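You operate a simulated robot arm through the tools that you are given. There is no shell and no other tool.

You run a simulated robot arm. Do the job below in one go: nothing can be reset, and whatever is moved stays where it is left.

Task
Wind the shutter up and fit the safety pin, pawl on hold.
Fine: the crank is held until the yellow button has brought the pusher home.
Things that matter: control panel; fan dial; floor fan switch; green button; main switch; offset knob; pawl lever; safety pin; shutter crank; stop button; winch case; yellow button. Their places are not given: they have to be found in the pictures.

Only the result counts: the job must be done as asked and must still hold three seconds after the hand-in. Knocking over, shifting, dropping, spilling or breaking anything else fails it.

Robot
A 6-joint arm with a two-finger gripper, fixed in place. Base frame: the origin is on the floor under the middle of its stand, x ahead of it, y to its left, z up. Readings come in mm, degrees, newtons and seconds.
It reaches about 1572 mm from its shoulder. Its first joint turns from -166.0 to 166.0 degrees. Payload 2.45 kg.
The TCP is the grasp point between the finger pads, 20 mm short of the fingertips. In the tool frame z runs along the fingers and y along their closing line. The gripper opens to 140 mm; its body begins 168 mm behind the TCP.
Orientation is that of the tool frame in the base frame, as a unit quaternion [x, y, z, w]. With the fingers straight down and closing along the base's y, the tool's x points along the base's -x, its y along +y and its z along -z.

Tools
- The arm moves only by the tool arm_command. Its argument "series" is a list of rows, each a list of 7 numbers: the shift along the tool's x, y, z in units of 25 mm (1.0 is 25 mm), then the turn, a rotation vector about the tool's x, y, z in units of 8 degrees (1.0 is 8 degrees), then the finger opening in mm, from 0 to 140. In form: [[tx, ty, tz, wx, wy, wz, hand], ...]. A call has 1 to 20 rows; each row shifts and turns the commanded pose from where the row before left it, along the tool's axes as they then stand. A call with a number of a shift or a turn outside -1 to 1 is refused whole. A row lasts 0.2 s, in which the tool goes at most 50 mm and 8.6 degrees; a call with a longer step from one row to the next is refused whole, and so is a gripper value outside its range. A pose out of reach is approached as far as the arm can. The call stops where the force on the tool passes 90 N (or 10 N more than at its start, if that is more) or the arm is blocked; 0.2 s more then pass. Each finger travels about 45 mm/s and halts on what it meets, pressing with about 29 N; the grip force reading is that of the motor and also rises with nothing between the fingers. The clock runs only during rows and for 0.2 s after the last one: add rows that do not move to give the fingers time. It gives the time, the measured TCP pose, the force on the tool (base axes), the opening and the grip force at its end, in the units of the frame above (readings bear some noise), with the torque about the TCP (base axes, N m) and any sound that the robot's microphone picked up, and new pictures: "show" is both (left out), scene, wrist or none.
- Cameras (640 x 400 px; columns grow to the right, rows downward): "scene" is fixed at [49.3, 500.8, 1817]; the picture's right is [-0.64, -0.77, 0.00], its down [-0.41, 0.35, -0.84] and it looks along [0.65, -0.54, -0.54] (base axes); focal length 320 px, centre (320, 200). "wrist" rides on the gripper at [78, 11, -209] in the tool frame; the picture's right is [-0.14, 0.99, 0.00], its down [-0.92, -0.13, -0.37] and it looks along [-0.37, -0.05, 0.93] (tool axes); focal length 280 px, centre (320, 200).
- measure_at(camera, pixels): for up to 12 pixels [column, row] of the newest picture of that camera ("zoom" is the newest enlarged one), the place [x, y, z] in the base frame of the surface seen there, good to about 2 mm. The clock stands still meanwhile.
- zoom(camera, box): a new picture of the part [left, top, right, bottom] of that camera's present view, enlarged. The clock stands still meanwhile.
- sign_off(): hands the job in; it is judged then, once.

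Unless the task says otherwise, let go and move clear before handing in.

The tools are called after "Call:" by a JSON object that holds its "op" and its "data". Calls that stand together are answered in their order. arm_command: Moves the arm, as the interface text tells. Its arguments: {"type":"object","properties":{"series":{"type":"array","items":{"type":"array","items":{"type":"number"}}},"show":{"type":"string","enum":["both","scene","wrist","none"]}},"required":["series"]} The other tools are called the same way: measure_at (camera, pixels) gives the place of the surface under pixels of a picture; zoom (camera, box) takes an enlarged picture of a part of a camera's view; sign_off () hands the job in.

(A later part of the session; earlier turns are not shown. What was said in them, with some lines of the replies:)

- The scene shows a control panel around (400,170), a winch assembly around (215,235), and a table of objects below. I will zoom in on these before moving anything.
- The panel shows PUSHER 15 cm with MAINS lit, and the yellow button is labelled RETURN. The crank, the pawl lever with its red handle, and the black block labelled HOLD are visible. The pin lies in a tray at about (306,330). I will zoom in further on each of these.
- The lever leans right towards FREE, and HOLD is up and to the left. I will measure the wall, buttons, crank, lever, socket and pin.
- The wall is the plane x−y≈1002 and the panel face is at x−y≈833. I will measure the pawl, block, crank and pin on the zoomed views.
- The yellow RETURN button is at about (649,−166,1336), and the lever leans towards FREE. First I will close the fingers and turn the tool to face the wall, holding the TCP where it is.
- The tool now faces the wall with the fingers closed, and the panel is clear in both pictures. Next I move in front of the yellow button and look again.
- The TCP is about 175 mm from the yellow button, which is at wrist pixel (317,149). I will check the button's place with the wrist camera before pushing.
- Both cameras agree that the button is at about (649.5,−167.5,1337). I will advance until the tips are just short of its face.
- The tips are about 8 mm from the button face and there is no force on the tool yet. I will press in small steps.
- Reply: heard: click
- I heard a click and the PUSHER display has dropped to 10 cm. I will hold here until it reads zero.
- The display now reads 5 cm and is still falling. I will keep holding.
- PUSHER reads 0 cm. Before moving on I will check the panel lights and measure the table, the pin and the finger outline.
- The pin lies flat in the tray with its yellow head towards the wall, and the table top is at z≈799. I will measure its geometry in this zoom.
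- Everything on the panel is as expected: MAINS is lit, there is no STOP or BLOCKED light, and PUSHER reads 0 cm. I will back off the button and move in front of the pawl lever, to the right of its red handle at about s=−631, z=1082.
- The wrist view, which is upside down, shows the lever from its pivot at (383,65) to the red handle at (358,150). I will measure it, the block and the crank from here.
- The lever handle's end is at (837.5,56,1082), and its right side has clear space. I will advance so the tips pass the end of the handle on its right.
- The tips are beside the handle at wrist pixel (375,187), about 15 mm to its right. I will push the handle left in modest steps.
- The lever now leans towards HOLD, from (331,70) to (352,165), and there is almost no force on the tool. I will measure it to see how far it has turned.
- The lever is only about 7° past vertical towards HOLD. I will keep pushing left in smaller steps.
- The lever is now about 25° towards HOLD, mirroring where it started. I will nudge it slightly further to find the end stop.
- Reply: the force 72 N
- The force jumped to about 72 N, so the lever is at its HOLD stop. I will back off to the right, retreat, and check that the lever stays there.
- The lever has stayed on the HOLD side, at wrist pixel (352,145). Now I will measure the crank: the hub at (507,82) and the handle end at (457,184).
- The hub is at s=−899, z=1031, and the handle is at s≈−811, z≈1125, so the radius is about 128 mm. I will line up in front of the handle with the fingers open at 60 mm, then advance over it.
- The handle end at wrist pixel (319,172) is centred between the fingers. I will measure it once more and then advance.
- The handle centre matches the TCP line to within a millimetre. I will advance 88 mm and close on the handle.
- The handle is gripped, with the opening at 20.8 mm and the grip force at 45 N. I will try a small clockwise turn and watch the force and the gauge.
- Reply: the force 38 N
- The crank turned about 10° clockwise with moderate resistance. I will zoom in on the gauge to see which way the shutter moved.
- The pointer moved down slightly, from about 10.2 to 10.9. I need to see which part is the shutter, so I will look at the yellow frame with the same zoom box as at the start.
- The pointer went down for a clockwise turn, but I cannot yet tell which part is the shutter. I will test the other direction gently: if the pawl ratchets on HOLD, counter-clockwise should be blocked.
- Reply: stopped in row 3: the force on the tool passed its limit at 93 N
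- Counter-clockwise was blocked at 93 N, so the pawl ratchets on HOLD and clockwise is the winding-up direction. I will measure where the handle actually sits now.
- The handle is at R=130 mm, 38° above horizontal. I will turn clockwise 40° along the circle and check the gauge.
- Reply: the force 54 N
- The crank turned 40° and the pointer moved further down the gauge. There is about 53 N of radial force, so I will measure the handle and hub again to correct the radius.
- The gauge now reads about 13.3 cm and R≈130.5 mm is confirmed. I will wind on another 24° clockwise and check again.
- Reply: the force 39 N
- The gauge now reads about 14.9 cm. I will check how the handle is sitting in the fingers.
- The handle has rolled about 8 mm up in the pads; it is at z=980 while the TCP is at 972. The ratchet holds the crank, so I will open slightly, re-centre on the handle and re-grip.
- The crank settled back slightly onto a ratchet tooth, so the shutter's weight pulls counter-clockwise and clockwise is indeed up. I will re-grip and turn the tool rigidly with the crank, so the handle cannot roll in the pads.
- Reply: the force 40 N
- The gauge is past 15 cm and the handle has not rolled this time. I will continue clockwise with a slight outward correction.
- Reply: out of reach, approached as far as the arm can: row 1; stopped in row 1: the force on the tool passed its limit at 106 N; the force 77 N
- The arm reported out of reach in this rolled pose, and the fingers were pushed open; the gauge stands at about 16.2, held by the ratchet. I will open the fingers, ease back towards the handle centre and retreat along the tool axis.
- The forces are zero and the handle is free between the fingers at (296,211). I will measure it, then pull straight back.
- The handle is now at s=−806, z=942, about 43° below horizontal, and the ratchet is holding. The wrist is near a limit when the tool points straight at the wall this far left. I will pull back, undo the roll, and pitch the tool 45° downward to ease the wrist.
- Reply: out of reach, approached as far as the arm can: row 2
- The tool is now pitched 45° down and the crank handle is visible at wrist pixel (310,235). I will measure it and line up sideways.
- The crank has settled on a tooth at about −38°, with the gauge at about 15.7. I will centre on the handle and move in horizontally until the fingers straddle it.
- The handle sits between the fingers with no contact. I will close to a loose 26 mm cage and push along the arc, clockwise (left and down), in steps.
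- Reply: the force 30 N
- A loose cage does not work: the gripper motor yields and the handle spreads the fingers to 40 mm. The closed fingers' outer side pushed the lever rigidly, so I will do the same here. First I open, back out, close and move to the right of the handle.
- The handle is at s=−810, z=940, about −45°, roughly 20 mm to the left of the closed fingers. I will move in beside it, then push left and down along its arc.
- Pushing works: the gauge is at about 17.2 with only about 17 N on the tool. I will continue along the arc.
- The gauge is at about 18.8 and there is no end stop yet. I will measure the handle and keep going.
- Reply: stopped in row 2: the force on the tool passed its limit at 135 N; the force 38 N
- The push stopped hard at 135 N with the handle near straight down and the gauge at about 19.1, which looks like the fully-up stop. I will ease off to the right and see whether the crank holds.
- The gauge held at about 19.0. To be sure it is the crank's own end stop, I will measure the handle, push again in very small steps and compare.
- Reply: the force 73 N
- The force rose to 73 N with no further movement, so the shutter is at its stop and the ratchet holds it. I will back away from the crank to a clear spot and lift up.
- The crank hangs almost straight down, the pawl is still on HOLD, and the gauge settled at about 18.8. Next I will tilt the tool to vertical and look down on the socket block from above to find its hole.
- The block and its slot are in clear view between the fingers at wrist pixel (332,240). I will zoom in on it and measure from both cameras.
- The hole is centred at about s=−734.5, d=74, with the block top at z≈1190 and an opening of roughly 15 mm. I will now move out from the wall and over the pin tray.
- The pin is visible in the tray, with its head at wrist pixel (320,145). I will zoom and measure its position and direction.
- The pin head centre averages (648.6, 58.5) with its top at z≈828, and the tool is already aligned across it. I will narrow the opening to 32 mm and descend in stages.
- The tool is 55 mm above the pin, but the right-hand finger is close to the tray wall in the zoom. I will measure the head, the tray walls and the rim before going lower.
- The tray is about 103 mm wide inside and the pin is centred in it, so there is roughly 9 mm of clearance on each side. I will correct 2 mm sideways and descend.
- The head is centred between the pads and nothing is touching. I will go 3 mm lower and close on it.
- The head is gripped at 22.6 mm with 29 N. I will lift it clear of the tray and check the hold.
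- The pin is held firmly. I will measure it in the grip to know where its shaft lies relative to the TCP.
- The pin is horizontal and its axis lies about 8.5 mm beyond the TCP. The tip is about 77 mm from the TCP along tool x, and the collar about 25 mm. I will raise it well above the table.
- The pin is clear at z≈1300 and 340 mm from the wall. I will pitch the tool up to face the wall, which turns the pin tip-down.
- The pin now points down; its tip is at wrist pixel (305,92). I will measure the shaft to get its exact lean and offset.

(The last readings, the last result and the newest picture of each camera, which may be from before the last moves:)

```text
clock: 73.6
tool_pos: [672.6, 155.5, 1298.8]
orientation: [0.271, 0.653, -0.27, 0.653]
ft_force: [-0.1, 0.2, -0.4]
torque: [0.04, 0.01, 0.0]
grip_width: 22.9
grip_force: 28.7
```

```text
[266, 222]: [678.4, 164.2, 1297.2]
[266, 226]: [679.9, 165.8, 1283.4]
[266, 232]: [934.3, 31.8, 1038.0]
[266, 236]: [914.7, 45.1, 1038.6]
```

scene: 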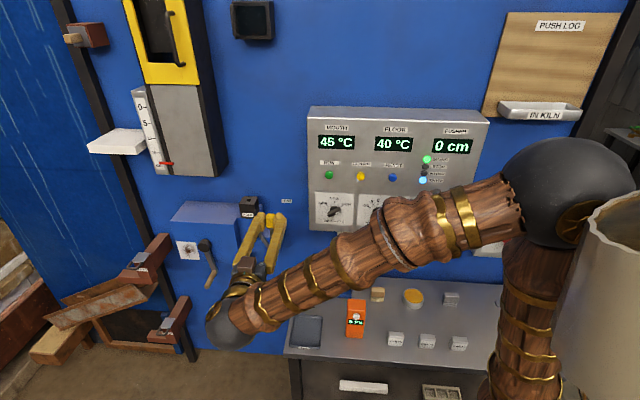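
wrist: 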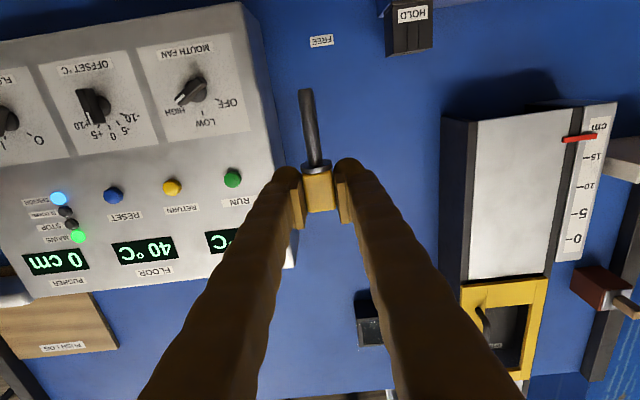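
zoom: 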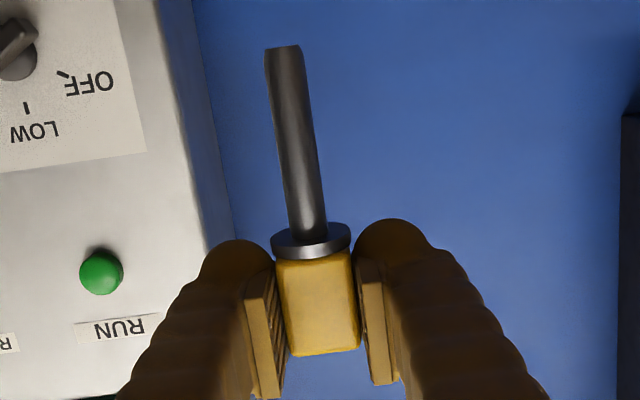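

The shaft is vertical and offset about 1.4 mm left and 9–10 mm wallward of the TCP, with its tip 77 mm below. I will slide left to the hole's line and then go in most of the way.

Call:
{"op": "arm_command", "data": {"series": [[0, 0.983, 0, 0, 0, 0, 10], [0, 0.983, 0, 0, 0, 0, 10], [0, 0.983, 0, 0, 0, 0, 10], [0, 0.983, 0, 0, 0, 0, 10], [0, 0.983, 0, 0, 0, 0, 10], [0, 0.983, 0, 0, 0, 0, 10], [0, 0, 1, 0, 0, 0, 10], [0, 0, 1, 0, 0, 0, 10], [0, 0, 1, 0, 0, 0, 10], [0, 0, 1, 0, 0, 0, 10], [0, 0, 1, 0, 0, 0, 10], [0, 0, 1, 0, 0, 0, 10], [0, 0, 1, 0, 0, 0, 10], [0, 0, 1, 0, 0, 0, 10], [0, 0, 0, 0, 0, 0, 10]]}}

Call:
{"op": "zoom", "data": {"camera": "scene", "box": [210, 150, 300, 250]}}

```text
clock: 76.8
tool_pos: [921.0, 119.4, 1300.2]
orientation: [0.271, 0.653, -0.27, 0.653]
ft_force: [0.1, -0.2, -1.3]
torque: [0.03, 0.02, 0.03]
grip_width: 23.0
grip_force: 29.5
```

scene: 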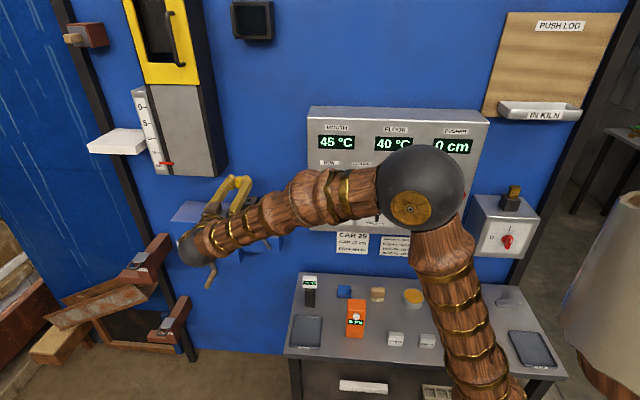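
wrist: 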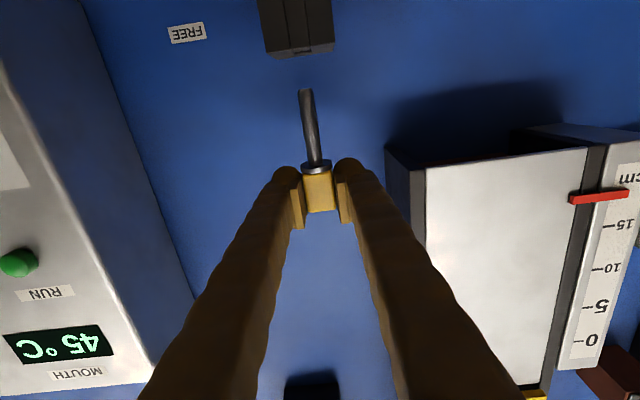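

```text
4.00 times, centred on (255, 200) of scene
```

zoom: 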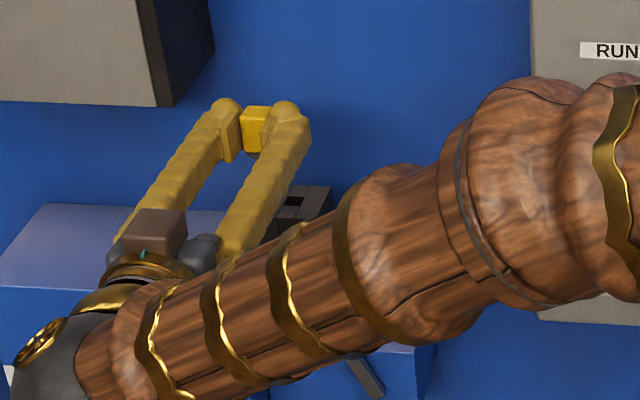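

The pin hangs in front of the block, and the block's front face is visible at the top of the wrist view. I will compare the pin and the block's central strip, and take a couple of extra pose readings.

Call:
{"op": "arm_command", "data": {"series": [[0, 0, 0, 0, 0, 0, 10]], "show": "none"}}

Call:
{"op": "arm_command", "data": {"series": [[0, 0, 0, 0, 0, 0, 10]], "show": "none"}}

Call:
{"op": "arm_command", "data": {"series": [[0, 0, 0, 0, 0, 0, 10]], "show": "wrist"}}

Call:
{"op": "zoom", "data": {"camera": "wrist", "box": [230, 0, 390, 110]}}

```text
clock: 77.2
tool_pos: [921.0, 118.9, 1298.6]
orientation: [0.272, 0.653, -0.27, 0.653]
ft_force: [0.4, 0.0, -1.2]
torque: [0.0, 0.0, 0.01]
grip_width: 22.6
grip_force: 28.8
```

```text
clock: 77.6
tool_pos: [920.2, 118.9, 1299.4]
orientation: [0.272, 0.654, -0.27, 0.653]
ft_force: [1.1, -0.2, -0.2]
torque: [0.03, 0.03, 0.0]
grip_width: 22.9
grip_force: 29.1
```

```text
clock: 78.0
tool_pos: [920.4, 119.2, 1299.4]
orientation: [0.272, 0.653, -0.27, 0.653]
ft_force: [-0.2, 0.5, -0.7]
torque: [0.0, -0.01, 0.01]
grip_width: 22.4
grip_force: 29.0
```

wrist: 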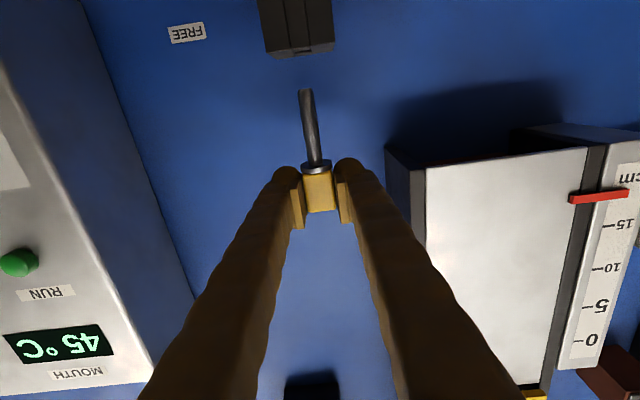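

```text
3.64 times, centred on (310, 55) of wrist
```

zoom: 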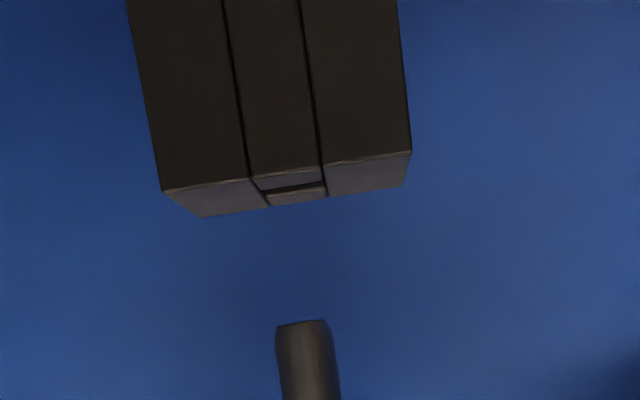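

Call:
{"op": "measure_at", "data": {"camera": "zoom", "pixels": [[170, 182], [405, 148], [246, 172], [252, 172], [313, 160], [322, 160], [285, 165], [282, 345], [305, 345], [330, 345], [296, 193], [290, 181]]}}

```text
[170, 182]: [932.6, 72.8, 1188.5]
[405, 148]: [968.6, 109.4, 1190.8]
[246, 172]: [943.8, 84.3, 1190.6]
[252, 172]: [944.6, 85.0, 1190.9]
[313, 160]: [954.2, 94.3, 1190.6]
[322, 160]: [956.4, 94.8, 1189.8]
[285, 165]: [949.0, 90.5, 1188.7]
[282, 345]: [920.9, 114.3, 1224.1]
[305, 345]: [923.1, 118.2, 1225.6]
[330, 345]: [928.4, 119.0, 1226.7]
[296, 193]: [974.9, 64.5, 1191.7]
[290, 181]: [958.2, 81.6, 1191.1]
```

Both are in one view: the pin centre is at s≈−736.3 and the slot strip at s≈−735.1, with the hole centre at d≈73. I will correct about 1 mm right and go in 60.5 mm, still above the block.

Call:
{"op": "arm_command", "data": {"series": [[0, -0.045, 0.807, 0, 0, 0, 10], [0, 0, 0.807, 0, 0, 0, 10], [0, 0, 0.806, 0, 0, 0, 10], [0, 0, 0, 0, 0, 0, 10], [0, 0, 0, 0, 0, 0, 10]]}}

Call:
{"op": "zoom", "data": {"camera": "wrist", "box": [230, 0, 390, 110]}}

Call:
{"op": "zoom", "data": {"camera": "scene", "box": [220, 160, 290, 240]}}

```text
clock: 79.2
tool_pos: [962.1, 76.0, 1301.9]
orientation: [0.272, 0.654, -0.27, 0.653]
ft_force: [1.0, 0.0, -1.0]
torque: [0.03, 0.02, 0.0]
grip_width: 22.7
grip_force: 29.3
```

scene: 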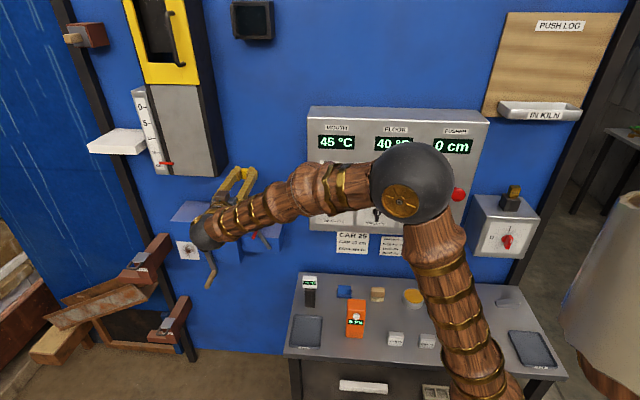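
wrist: 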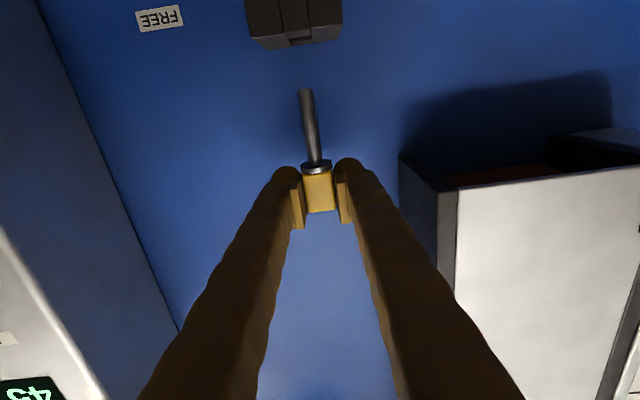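

```text
3.64 times, centred on (310, 55) of wrist
```

zoom: 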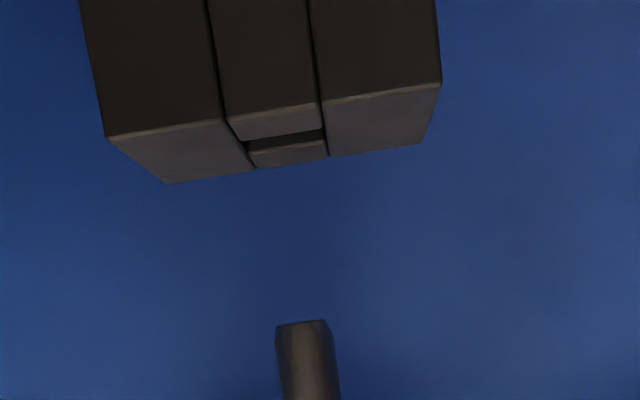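

```text
5.00 times, centred on (255, 200) of scene
```

zoom: 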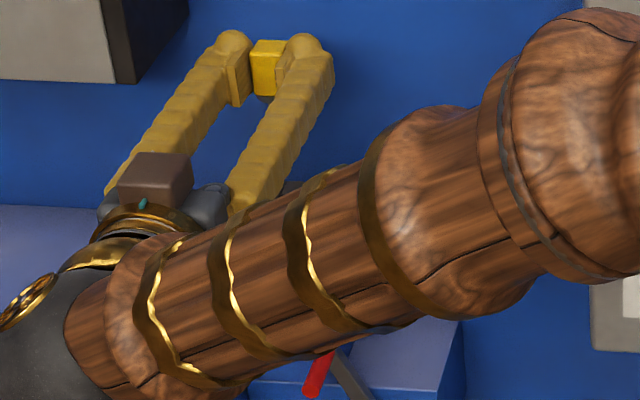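

Call:
{"op": "measure_at", "data": {"camera": "zoom", "pixels": [[282, 345], [305, 345], [330, 345], [275, 125], [283, 135], [290, 155], [222, 115], [325, 100], [285, 112], [245, 150], [329, 140], [290, 162]]}}

Call:
{"op": "arm_command", "data": {"series": [[0, 0, 0, 0, 0, 0, 10]], "show": "none"}}

Call:
{"op": "arm_command", "data": {"series": [[0, 0, 0, 0, 0, 0, 10]], "show": "none"}}

```text
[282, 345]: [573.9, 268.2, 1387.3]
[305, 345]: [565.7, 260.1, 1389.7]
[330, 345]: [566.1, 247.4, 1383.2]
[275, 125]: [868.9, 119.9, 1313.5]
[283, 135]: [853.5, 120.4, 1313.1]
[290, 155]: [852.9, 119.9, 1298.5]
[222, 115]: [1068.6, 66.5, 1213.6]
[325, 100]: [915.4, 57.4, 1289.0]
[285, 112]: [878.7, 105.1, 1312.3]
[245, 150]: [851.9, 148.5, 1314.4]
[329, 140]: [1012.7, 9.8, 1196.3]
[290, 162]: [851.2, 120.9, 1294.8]
```

```text
clock: 79.6
tool_pos: [960.5, 76.4, 1301.5]
orientation: [0.272, 0.653, -0.27, 0.653]
ft_force: [0.4, -0.1, -0.8]
torque: [-0.02, 0.0, -0.01]
grip_width: 22.6
grip_force: 29.1
```

```text
clock: 80.0
tool_pos: [961.4, 74.5, 1301.7]
orientation: [0.272, 0.653, -0.27, 0.653]
ft_force: [-0.1, 0.9, -0.9]
torque: [0.04, -0.03, 0.0]
grip_width: 23.0
grip_force: 28.7
```

Those measurements fell on the scene zoom by mistake. I will zoom the wrist view again and measure there.

Call:
{"op": "zoom", "data": {"camera": "wrist", "box": [230, 0, 390, 110]}}

Call:
{"op": "measure_at", "data": {"camera": "zoom", "pixels": [[282, 345], [305, 345], [330, 345], [275, 125], [283, 133], [290, 155], [222, 115], [310, 100], [285, 112], [245, 150], [329, 140], [290, 162]]}}

```text
3.64 times, centred on (310, 55) of wrist
```

zoom: 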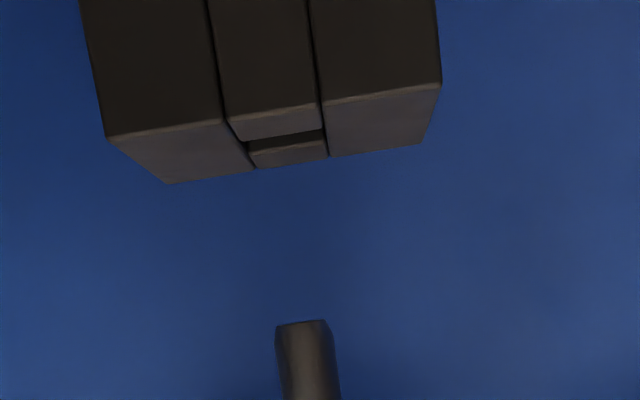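

```text
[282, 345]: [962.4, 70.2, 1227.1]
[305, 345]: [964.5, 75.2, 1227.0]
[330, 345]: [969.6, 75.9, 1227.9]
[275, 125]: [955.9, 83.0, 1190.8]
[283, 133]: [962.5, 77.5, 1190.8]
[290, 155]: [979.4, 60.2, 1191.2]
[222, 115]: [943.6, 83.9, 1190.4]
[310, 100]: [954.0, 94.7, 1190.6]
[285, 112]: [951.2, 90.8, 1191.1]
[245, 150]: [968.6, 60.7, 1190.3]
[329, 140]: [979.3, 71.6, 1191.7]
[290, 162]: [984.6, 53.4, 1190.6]
```

The pin is at s=−735.0, d≈74, and the hole is at s≈−735.2, d≈72.3, so only a small correction is needed. I will go in 1.3 mm and lower the tip to just above the hole.

Call:
{"op": "arm_command", "data": {"series": [[0.4, 0, 0.05, 0, 0, 0, 10], [0.4, 0, 0, 0, 0, 0, 10], [0.3, 0, 0, 0, 0, 0, 10], [0, 0, 0, 0, 0, 0, 10]], "show": "wrist"}}

Call:
{"op": "zoom", "data": {"camera": "wrist", "box": [230, 0, 390, 110]}}

```text
clock: 81.0
tool_pos: [962.0, 73.6, 1272.9]
orientation: [0.273, 0.653, -0.27, 0.653]
ft_force: [-0.1, 0.3, -1.6]
torque: [0.0, 0.0, -0.01]
grip_width: 22.6
grip_force: 29.0
```

wrist: 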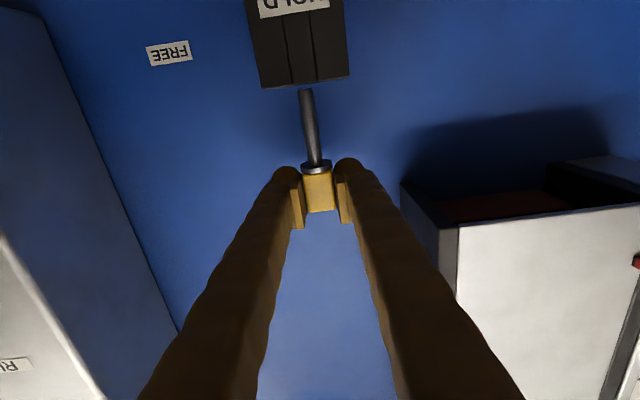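

```text
3.64 times, centred on (310, 55) of wrist
```

zoom: 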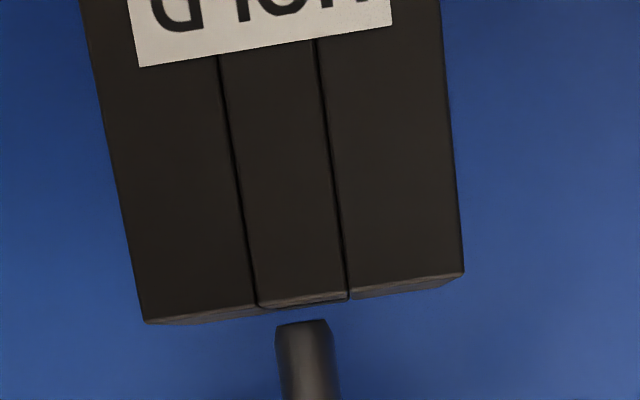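

Call:
{"op": "measure_at", "data": {"camera": "zoom", "pixels": [[281, 345], [305, 345], [332, 345], [281, 335], [304, 330], [260, 290], [343, 285], [303, 290], [254, 295], [350, 285], [150, 310], [458, 265]]}}

Call:
{"op": "arm_command", "data": {"series": [[0, 0, 0, 0, 0, 0, 10]], "show": "none"}}

```text
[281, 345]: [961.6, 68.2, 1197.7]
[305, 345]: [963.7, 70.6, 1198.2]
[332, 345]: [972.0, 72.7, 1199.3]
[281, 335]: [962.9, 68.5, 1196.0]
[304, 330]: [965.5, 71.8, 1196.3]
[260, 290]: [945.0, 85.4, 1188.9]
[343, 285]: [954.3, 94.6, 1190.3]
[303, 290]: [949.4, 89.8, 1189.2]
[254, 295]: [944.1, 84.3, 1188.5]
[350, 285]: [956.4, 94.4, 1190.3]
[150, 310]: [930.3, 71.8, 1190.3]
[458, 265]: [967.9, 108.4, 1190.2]
```

```text
clock: 81.4
tool_pos: [962.5, 72.7, 1272.7]
orientation: [0.273, 0.654, -0.269, 0.653]
ft_force: [1.0, -0.1, -0.9]
torque: [-0.01, 0.0, 0.01]
grip_width: 22.9
grip_force: 28.8
```

The tip is about 5 mm above the block, and pin and slot agree to within about 1 mm. I will nudge 0.5 mm left and lower carefully, watching the force.

Call:
{"op": "arm_command", "data": {"series": [[0.12, 0.02, 0, 0, 0, 0, 10], [0.12, 0, 0, 0, 0, 0, 10], [0.12, 0, 0, 0, 0, 0, 10], [0, 0, 0, 0, 0, 0, 10]], "show": "wrist"}}

Call:
{"op": "zoom", "data": {"camera": "wrist", "box": [230, 30, 390, 200]}}

```text
clock: 82.4
tool_pos: [962.1, 74.1, 1264.5]
orientation: [0.272, 0.654, -0.269, 0.653]
ft_force: [1.1, 1.9, 0.3]
torque: [0.18, -0.15, 0.03]
grip_width: 22.5
grip_force: 28.8
```

wrist: 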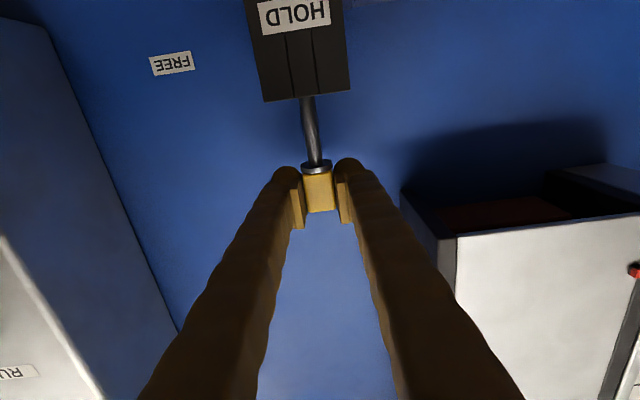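

```text
2.35 times, centred on (310, 115) of wrist
```

zoom: 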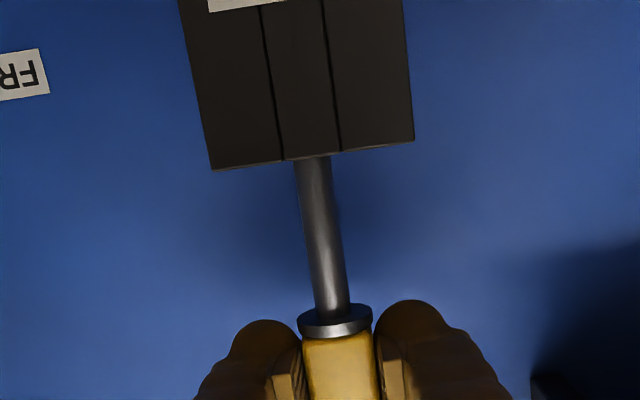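

The tip is 3 mm inside the hole with only a slight sideways touch on the right wall. I will shift about 0.8 mm left and keep lowering.

Call:
{"op": "arm_command", "data": {"series": [[0.12, 0.03, 0, 0, 0, 0, 10], [0.16, 0, 0, 0, 0, 0, 10], [0.16, 0, 0, 0, 0, 0, 10], [0.16, 0, 0, 0, 0, 0, 10], [0, 0, 0, 0, 0, 0, 10]], "show": "wrist"}}

Call:
{"op": "zoom", "data": {"camera": "wrist", "box": [230, 30, 390, 200]}}

```text
clock: 83.6
tool_pos: [962.8, 74.2, 1248.6]
orientation: [0.273, 0.653, -0.271, 0.653]
ft_force: [-0.3, 0.5, -1.0]
torque: [0.01, 0.0, 0.03]
grip_width: 22.9
grip_force: 29.0
```

wrist: 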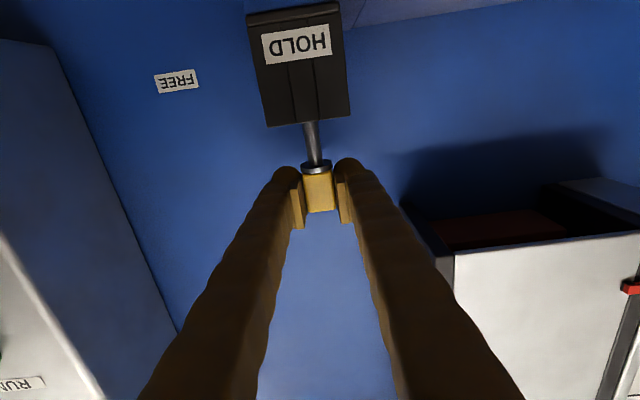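

```text
2.35 times, centred on (310, 115) of wrist
```

zoom: 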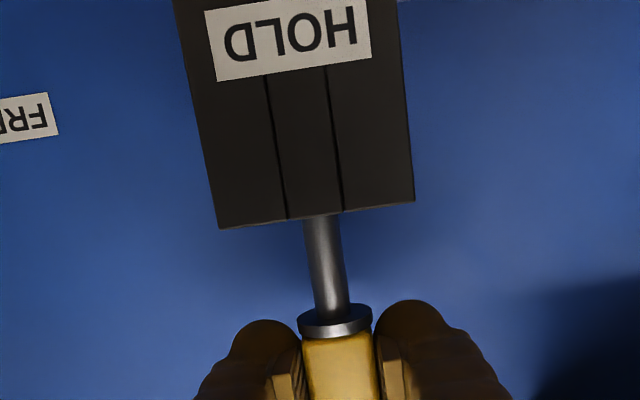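

The pin is sliding in freely, about 19 mm deep with no force. I will continue lowering towards the collar.

Call:
{"op": "arm_command", "data": {"series": [[0.2, 0, 0, 0, 0, 0, 10], [0.2, 0, 0, 0, 0, 0, 10], [0.2, 0, 0, 0, 0, 0, 10], [0.2, 0, 0, 0, 0, 0, 10], [0.2, 0, 0, 0, 0, 0, 10], [0, 0, 0, 0, 0, 0, 10]]}}

Call:
{"op": "zoom", "data": {"camera": "wrist", "box": [230, 30, 390, 200]}}

Call:
{"op": "zoom", "data": {"camera": "scene", "box": [200, 160, 300, 260]}}

```text
clock: 85.0
tool_pos: [961.7, 75.0, 1225.1]
orientation: [0.272, 0.654, -0.27, 0.653]
ft_force: [-1.1, 0.9, -2.0]
torque: [0.07, 0.04, -0.04]
grip_width: 22.6
grip_force: 29.0
```

scene: 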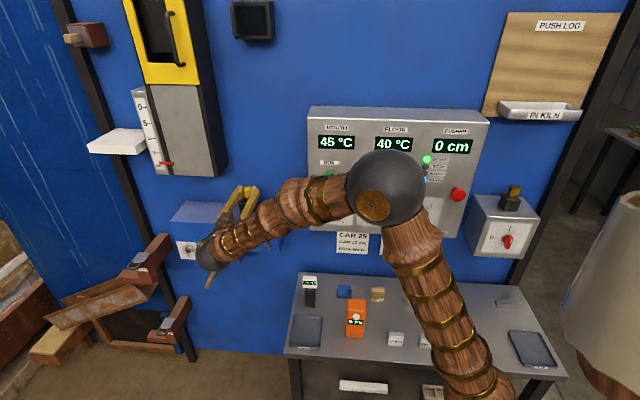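
wrist: 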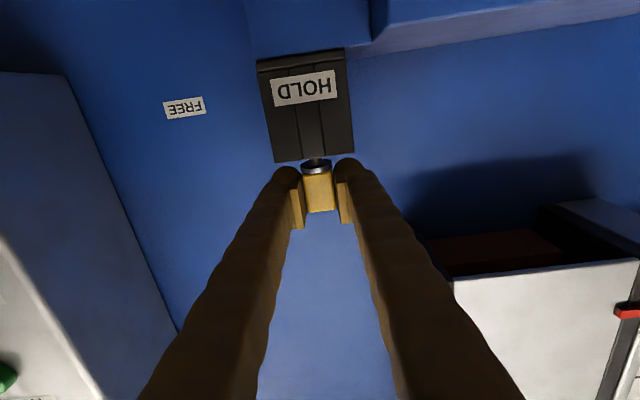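

```text
2.35 times, centred on (310, 115) of wrist
```

zoom: 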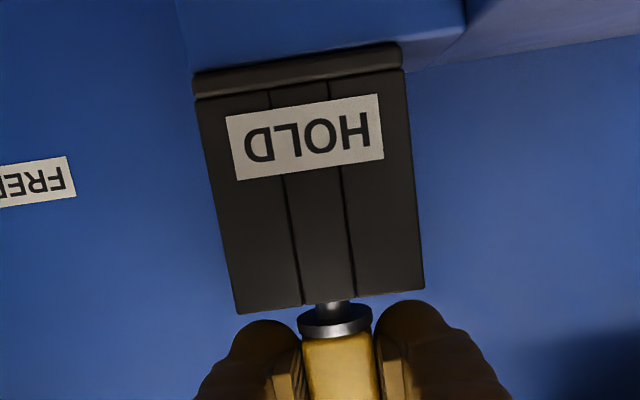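

```text
4.00 times, centred on (250, 210) of scene
```

zoom: 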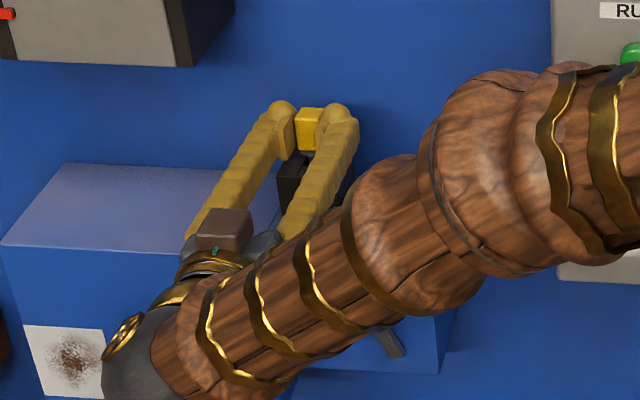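

The collar is now about 8–10 mm above the block. I will lower the rest in small steps until it seats.

Call:
{"op": "arm_command", "data": {"series": [[0.12, 0, 0, 0, 0, 0, 10], [0.12, 0, 0, 0, 0, 0, 10], [0.08, 0, 0, 0, 0, 0, 10], [0, 0, 0, 0, 0, 0, 10]], "show": "wrist"}}

Call:
{"op": "zoom", "data": {"camera": "wrist", "box": [250, 110, 370, 220]}}

```text
clock: 86.0
tool_pos: [962.8, 76.4, 1216.1]
orientation: [0.273, 0.654, -0.269, 0.653]
ft_force: [-9.5, 11.8, 3.0]
torque: [0.25, 0.23, 0.06]
grip_width: 22.5
grip_force: 29.1
```

wrist: 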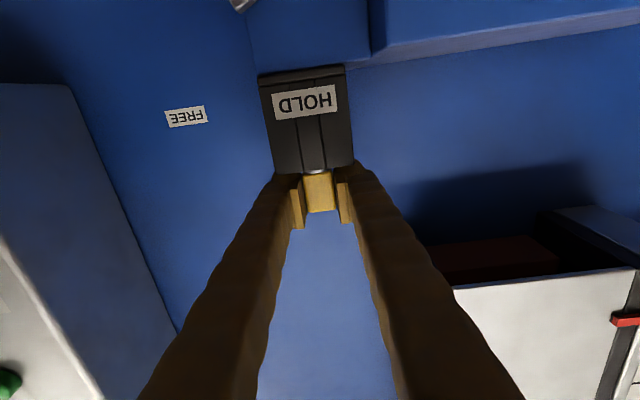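

```text
3.64 times, centred on (310, 165) of wrist
```

zoom: 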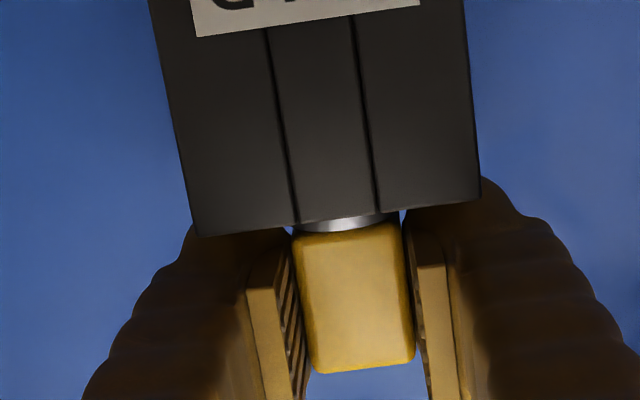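

A 15 N outward force has appeared at collar height, so the shaft is bearing on the back edge of the hole. I will ease out 0.8 mm and check again.

Call:
{"op": "arm_command", "data": {"series": [[0, 0, -0.03, 0, 0, 0, 10], [0, 0, 0, 0, 0, 0, 10]], "show": "none"}}

```text
clock: 86.6
tool_pos: [963.3, 75.2, 1214.8]
orientation: [0.272, 0.654, -0.268, 0.653]
ft_force: [-0.7, 1.7, -1.4]
torque: [0.04, 0.04, -0.02]
grip_width: 22.6
grip_force: 28.5
```

The side force is gone. I will lower a little further to find the seat.

Call:
{"op": "arm_command", "data": {"series": [[0.06, 0, 0, 0, 0, 0, 10], [0.04, 0, 0, 0, 0, 0, 10], [0, 0, 0, 0, 0, 0, 10]], "show": "wrist"}}

Call:
{"op": "zoom", "data": {"camera": "wrist", "box": [250, 110, 370, 220]}}

```text
clock: 87.4
tool_pos: [962.5, 76.3, 1213.9]
orientation: [0.272, 0.653, -0.269, 0.653]
ft_force: [-0.6, -2.2, 5.2]
torque: [-0.13, -0.07, -0.02]
grip_width: 22.6
grip_force: 29.0
```

wrist: 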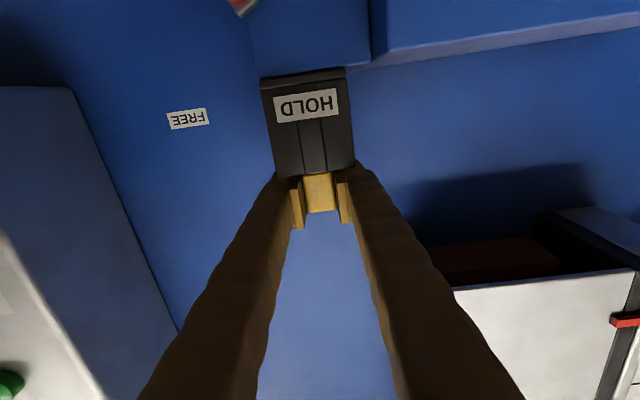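

```text
3.64 times, centred on (310, 165) of wrist
```

zoom: 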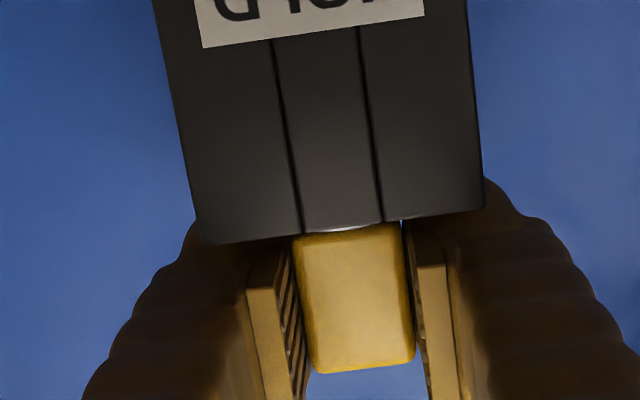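

The vertical force has risen to about +5 N, so the collar is touching. I will press another millimetre to confirm it is seated.

Call:
{"op": "arm_command", "data": {"series": [[0.04, 0, 0, 0, 0, 0, 10], [0, 0, 0, 0, 0, 0, 10]], "show": "none"}}

```text
clock: 88.0
tool_pos: [963.4, 76.1, 1214.4]
orientation: [0.272, 0.653, -0.269, 0.654]
ft_force: [2.9, -5.7, 18.1]
torque: [-0.49, -0.38, 0.02]
grip_width: 22.6
grip_force: 29.3
```

At 18 N and with no further travel, the collar is seated on the block. I will open the fingers and check the pin before withdrawing.

Call:
{"op": "arm_command", "data": {"series": [[0, 0, 0, 0, 0, 0, 24], [0, 0, 0, 0, 0, 0, 34], [0, 0, 0, 0, 0, 0, 44], [0, 0, 0, 0, 0, 0, 44], [0, 0, 0, 0, 0, 0, 44]]}}

Call:
{"op": "zoom", "data": {"camera": "wrist", "box": [250, 110, 370, 220]}}

```text
clock: 89.2
tool_pos: [962.3, 75.4, 1212.8]
orientation: [0.272, 0.654, -0.269, 0.653]
ft_force: [-0.3, 0.2, 0.9]
torque: [0.0, 0.01, -0.03]
grip_width: 43.9
grip_force: 0.0
```

scene: 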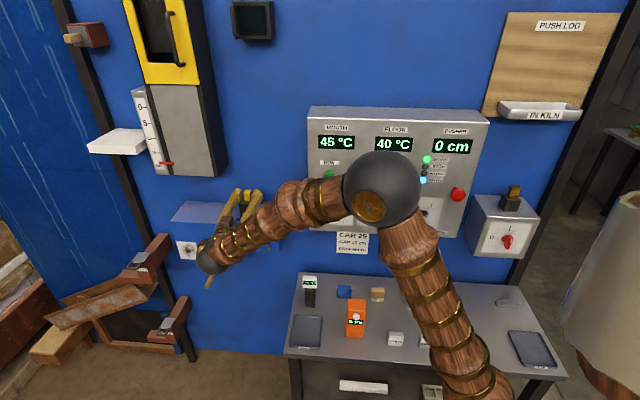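
wrist: 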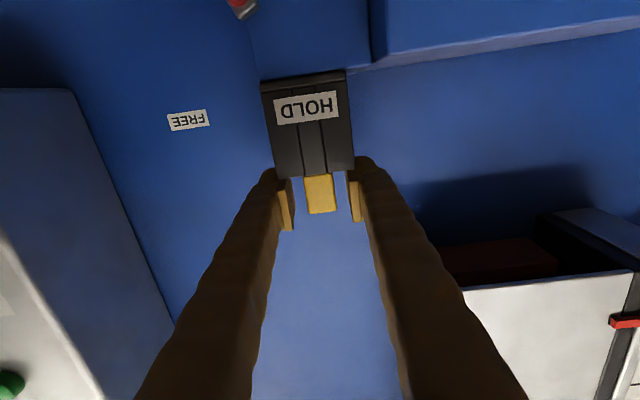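

```text
3.64 times, centred on (310, 165) of wrist
```

zoom: 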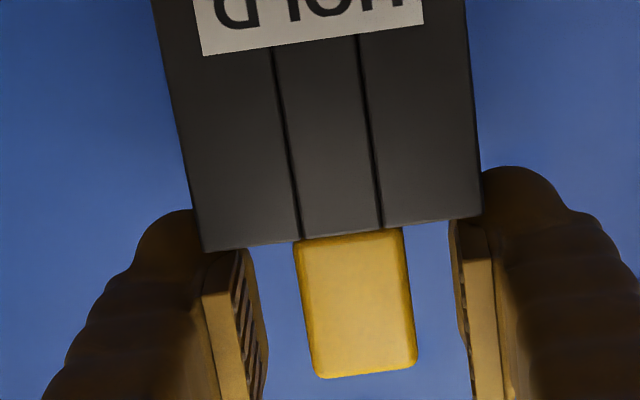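

The pin stands on its own in the block with the fingers open. I will withdraw straight back from the wall and clear the view.

Call:
{"op": "arm_command", "data": {"series": [[0, 0, -0.6, 0, 0, 0, 44], [0, 0, -1, 0, 0, 0, 44], [0, 0, -1, 0, 0, 0, 44], [0, 0, -1, 0, 0, 0, 44], [0, 0, -1, 0, 0, 0, 44], [0, 0, -1, 0, 0, 0, 44], [0, 0, -1, 0, 0, 0, 44], [0, 0, -1, 0, 0, 0, 44], [-1, 0, -1, 0, 0, 0, 44], [-1, -0.5, -1, 0, 0, 0, 44], [-1, -1, 0, 0, 0, 0, 44], [-1, -1, 0, 0, 0, 0, 44], [-1, -1, 0, 0, 0, 0, 44], [-1, -1, 0, 0, 0, 0, 44], [-1, -1, 0, 0, 0, 0, 44], [-1, -1, 0, 0, 0, 0, 44], [0, 0, 0, 0, 0, 0, 44]]}}

Call:
{"op": "zoom", "data": {"camera": "scene", "box": [160, 170, 310, 290]}}

Call:
{"op": "zoom", "data": {"camera": "scene", "box": [120, 80, 230, 180]}}

```text
clock: 92.8
tool_pos: [677.4, 129.5, 1414.1]
orientation: [0.273, 0.653, -0.271, 0.652]
ft_force: [-0.6, 1.0, 0.1]
torque: [0.0, 0.0, 0.0]
grip_width: 44.2
grip_force: 0.0
```

scene: 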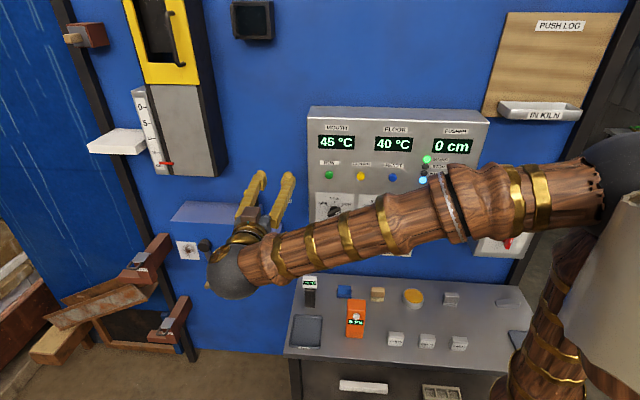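
wrist: 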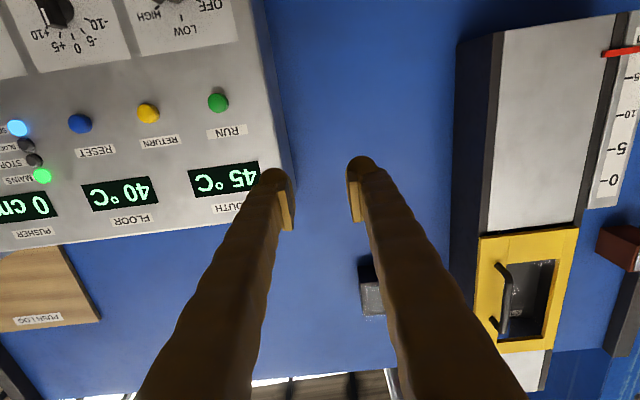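

```text
3.33 times, centred on (235, 230) of scene
```

zoom: 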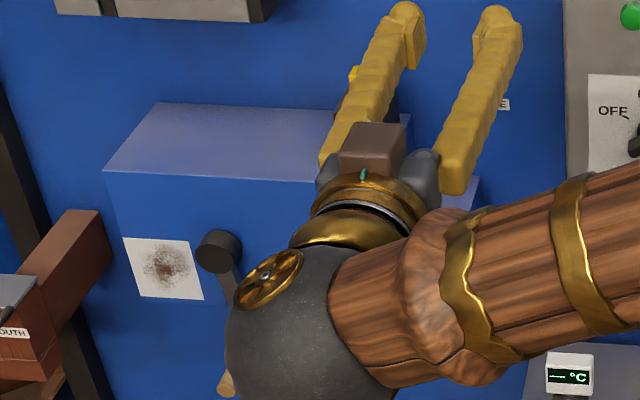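

```text
4.00 times, centred on (175, 130) of scene
```

zoom: 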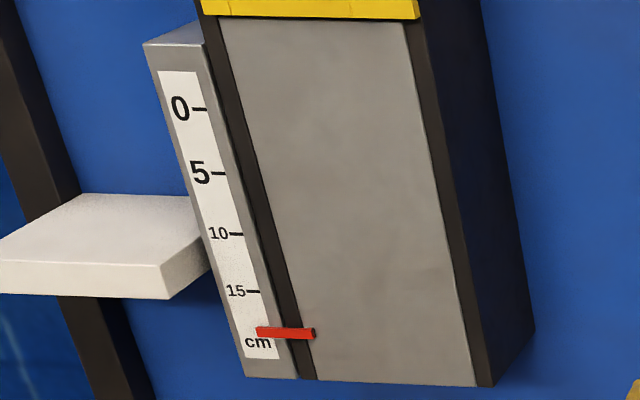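

The pin side is partly hidden by the arm, and the pointer reads slightly less than right after winding (row 333 against 335). I will move the arm well clear and compare the gauge over time.

Call:
{"op": "arm_command", "data": {"series": [[0, -1, -0.3, 0, 0, 0, 44], [0, -1, -0.3, 0, 0, 0, 44], [0, -1, -0.3, 0, 0, 0, 44], [0, -1, 0, 0, 0, 0, 44], [0, -1, 0, 0, 0, 0, 44], [0, -1, 0, 0, 0, 0, 44], [0, -1, 0, 0, 0, 0, 44], [0, -1, 0, 0, 0, 0, 44], [0, 0, 0, 0, 0, 0, 44]], "show": "scene"}}

Call:
{"op": "zoom", "data": {"camera": "scene", "box": [145, 150, 185, 175]}}

Call:
{"op": "zoom", "data": {"camera": "scene", "box": [160, 170, 310, 290]}}

Call:
{"op": "zoom", "data": {"camera": "scene", "box": [230, 175, 290, 225]}}

```text
clock: 94.8
tool_pos: [518.3, 4.1, 1412.1]
orientation: [0.273, 0.653, -0.27, 0.653]
ft_force: [-0.1, 0.1, -0.9]
torque: [0.0, 0.0, 0.03]
grip_width: 43.9
grip_force: 0.2
```

scene: 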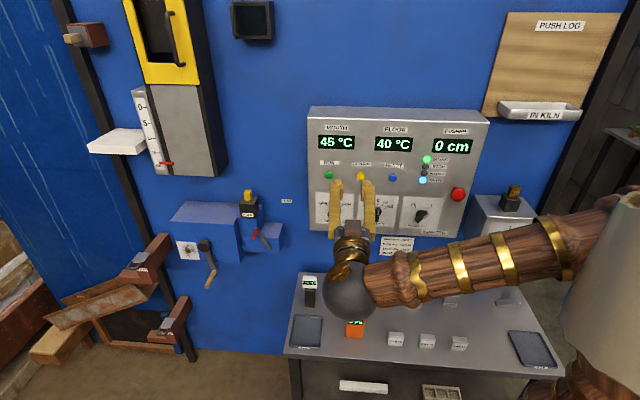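

```text
16.00 times, centred on (165, 162) of scene
```

zoom: 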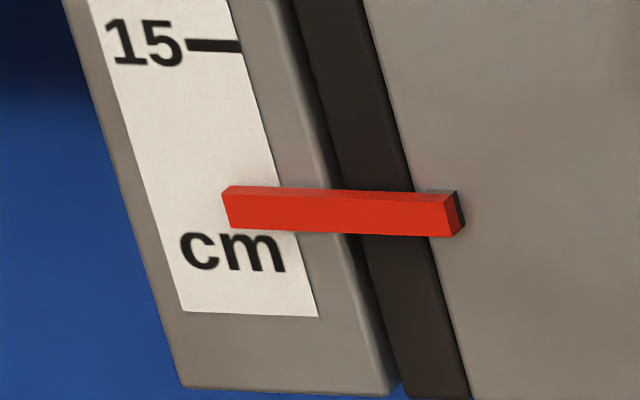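

```text
3.33 times, centred on (235, 230) of scene
```

zoom: 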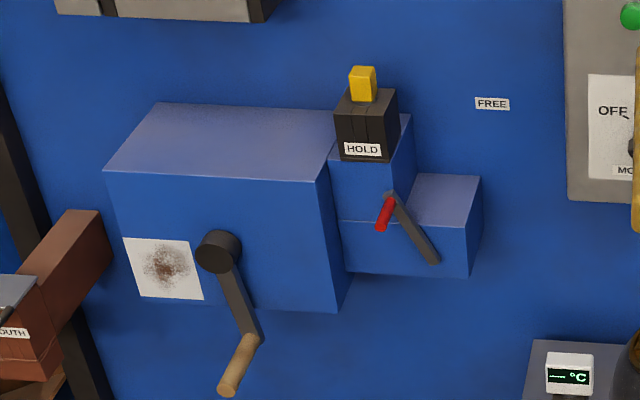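

```text
8.00 times, centred on (260, 200) of scene
```

zoom: 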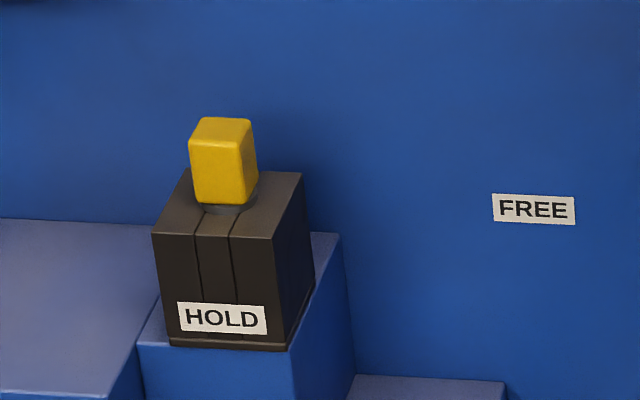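

The pin is seated and the lever is on HOLD. I will wait a few seconds with the arm still and compare the pointer and crank, to rule out slow creep.

Call:
{"op": "arm_command", "data": {"series": [[0, 0, 0, 0, 0, 0, 44], [0, 0, 0, 0, 0, 0, 44], [0, 0, 0, 0, 0, 0, 44], [0, 0, 0, 0, 0, 0, 44], [0, 0, 0, 0, 0, 0, 44], [0, 0, 0, 0, 0, 0, 44], [0, 0, 0, 0, 0, 0, 44], [0, 0, 0, 0, 0, 0, 44], [0, 0, 0, 0, 0, 0, 44], [0, 0, 0, 0, 0, 0, 44], [0, 0, 0, 0, 0, 0, 44], [0, 0, 0, 0, 0, 0, 44], [0, 0, 0, 0, 0, 0, 44], [0, 0, 0, 0, 0, 0, 44], [0, 0, 0, 0, 0, 0, 44], [0, 0, 0, 0, 0, 0, 44], [0, 0, 0, 0, 0, 0, 44], [0, 0, 0, 0, 0, 0, 44], [0, 0, 0, 0, 0, 0, 44], [0, 0, 0, 0, 0, 0, 44]], "show": "scene"}}

Call:
{"op": "zoom", "data": {"camera": "scene", "box": [145, 150, 185, 175]}}

Call:
{"op": "zoom", "data": {"camera": "scene", "box": [160, 170, 310, 290]}}

```text
clock: 99.0
tool_pos: [518.3, 4.4, 1413.6]
orientation: [0.271, 0.654, -0.269, 0.653]
ft_force: [-0.1, -0.1, -0.1]
torque: [0.02, -0.01, 0.01]
grip_width: 44.2
grip_force: 0.0
```

scene: 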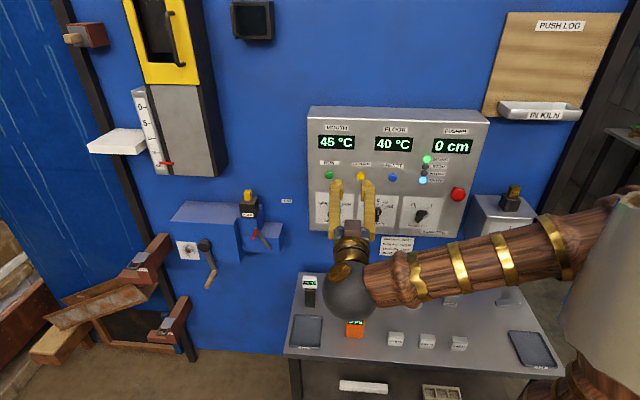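

```text
16.00 times, centred on (165, 162) of scene
```

zoom: 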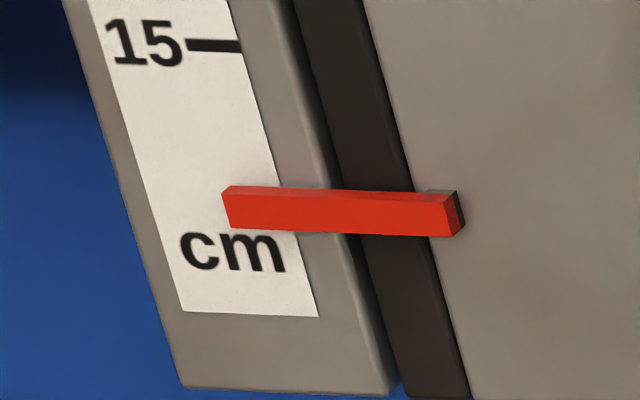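

```text
3.33 times, centred on (235, 230) of scene
```

zoom: 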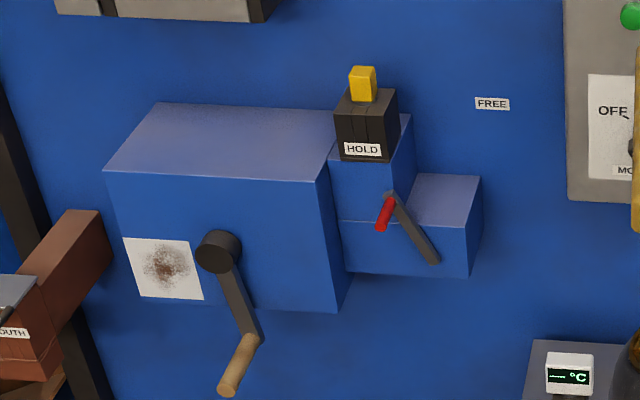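

Over 4.2 s the pointer and crank are exactly the same, so the shutter is holding on its last ratchet tooth before the stop. As a final check I will measure the crank and pin, and look over the panel and table.

Call:
{"op": "measure_at", "data": {"camera": "zoom", "pixels": [[213, 250], [230, 387], [228, 392], [250, 350], [243, 300], [362, 85], [362, 72], [380, 220], [433, 258], [390, 200]]}}

Call:
{"op": "zoom", "data": {"camera": "scene", "box": [280, 100, 560, 275]}}

Call:
{"op": "zoom", "data": {"camera": "scene", "box": [280, 260, 560, 400]}}

```text
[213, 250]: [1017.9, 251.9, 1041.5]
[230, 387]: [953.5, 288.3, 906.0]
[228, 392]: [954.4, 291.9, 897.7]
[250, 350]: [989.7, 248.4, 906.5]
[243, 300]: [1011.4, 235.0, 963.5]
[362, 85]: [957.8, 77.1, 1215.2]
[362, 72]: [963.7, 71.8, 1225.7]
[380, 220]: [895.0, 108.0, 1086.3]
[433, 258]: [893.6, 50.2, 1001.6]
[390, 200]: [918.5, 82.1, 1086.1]
```

```text
2.29 times, centred on (420, 188) of scene
```

zoom: 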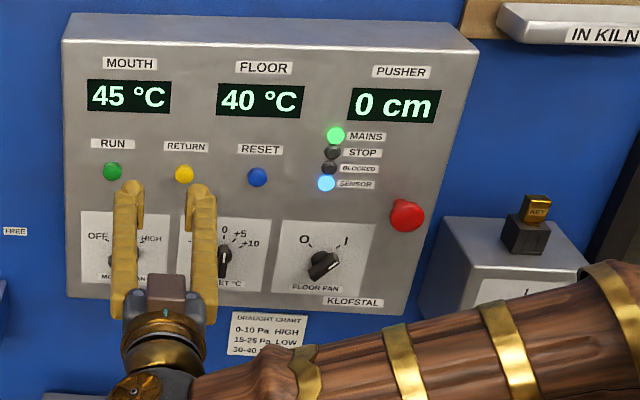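

```text
2.29 times, centred on (420, 330) of scene
```

zoom: 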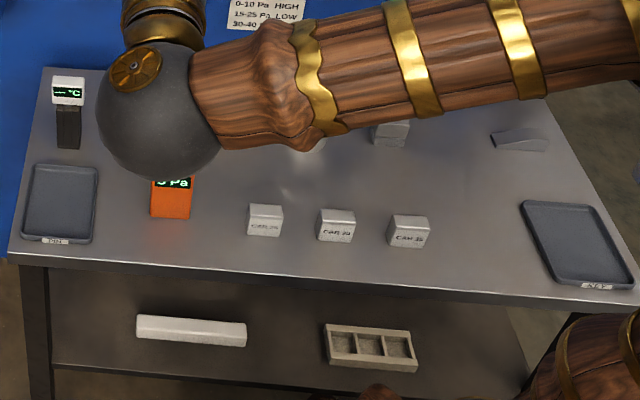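

The hand is clear and nothing has moved over several seconds:
- **Pusher:** reads 0 cm, with no STOP or BLOCKED light.
- **Shutter:** wound to its stop, then settled back about 0.5 cm onto the last ratchet tooth. The gauge reads about 18.5 cm.
- **Pawl lever:** on HOLD.
- **Safety pin:** seated in its block.

The panel settings I can see are unchanged, and nothing on the table has been disturbed. I am handing the job in.

Call:
{"op": "sign_off", "data": {}}

```text
The job is handed in.
```

The shutter is wound up, the safety pin is fitted, and the pawl is on HOLD. I've handed the job in, but I haven't been told how it was judged.

- **Pusher:** I pressed the yellow RETURN button and held it until the display went from 15 cm to 0 cm, before touching the crank.
- **Pawl:** I moved the lever from FREE to its HOLD stop. It stayed there, and the crank would then turn only clockwise.
- **Shutter:** I wound the crank clockwise until it hit a hard stop at about 19 cm on the gauge. When I let go, it dropped back about 0.5 cm onto the last ratchet tooth, and it now reads about 18.5 cm. That is the highest it will rest, because the next tooth is past the stop.
- **Safety pin:** It is in the block labelled HOLD, pushed down until its collar seated.

With the arm clear, the pointer and crank did not move over a four-second check. The panel lights and the settings I could see were unchanged, and only the pin was moved from the table.
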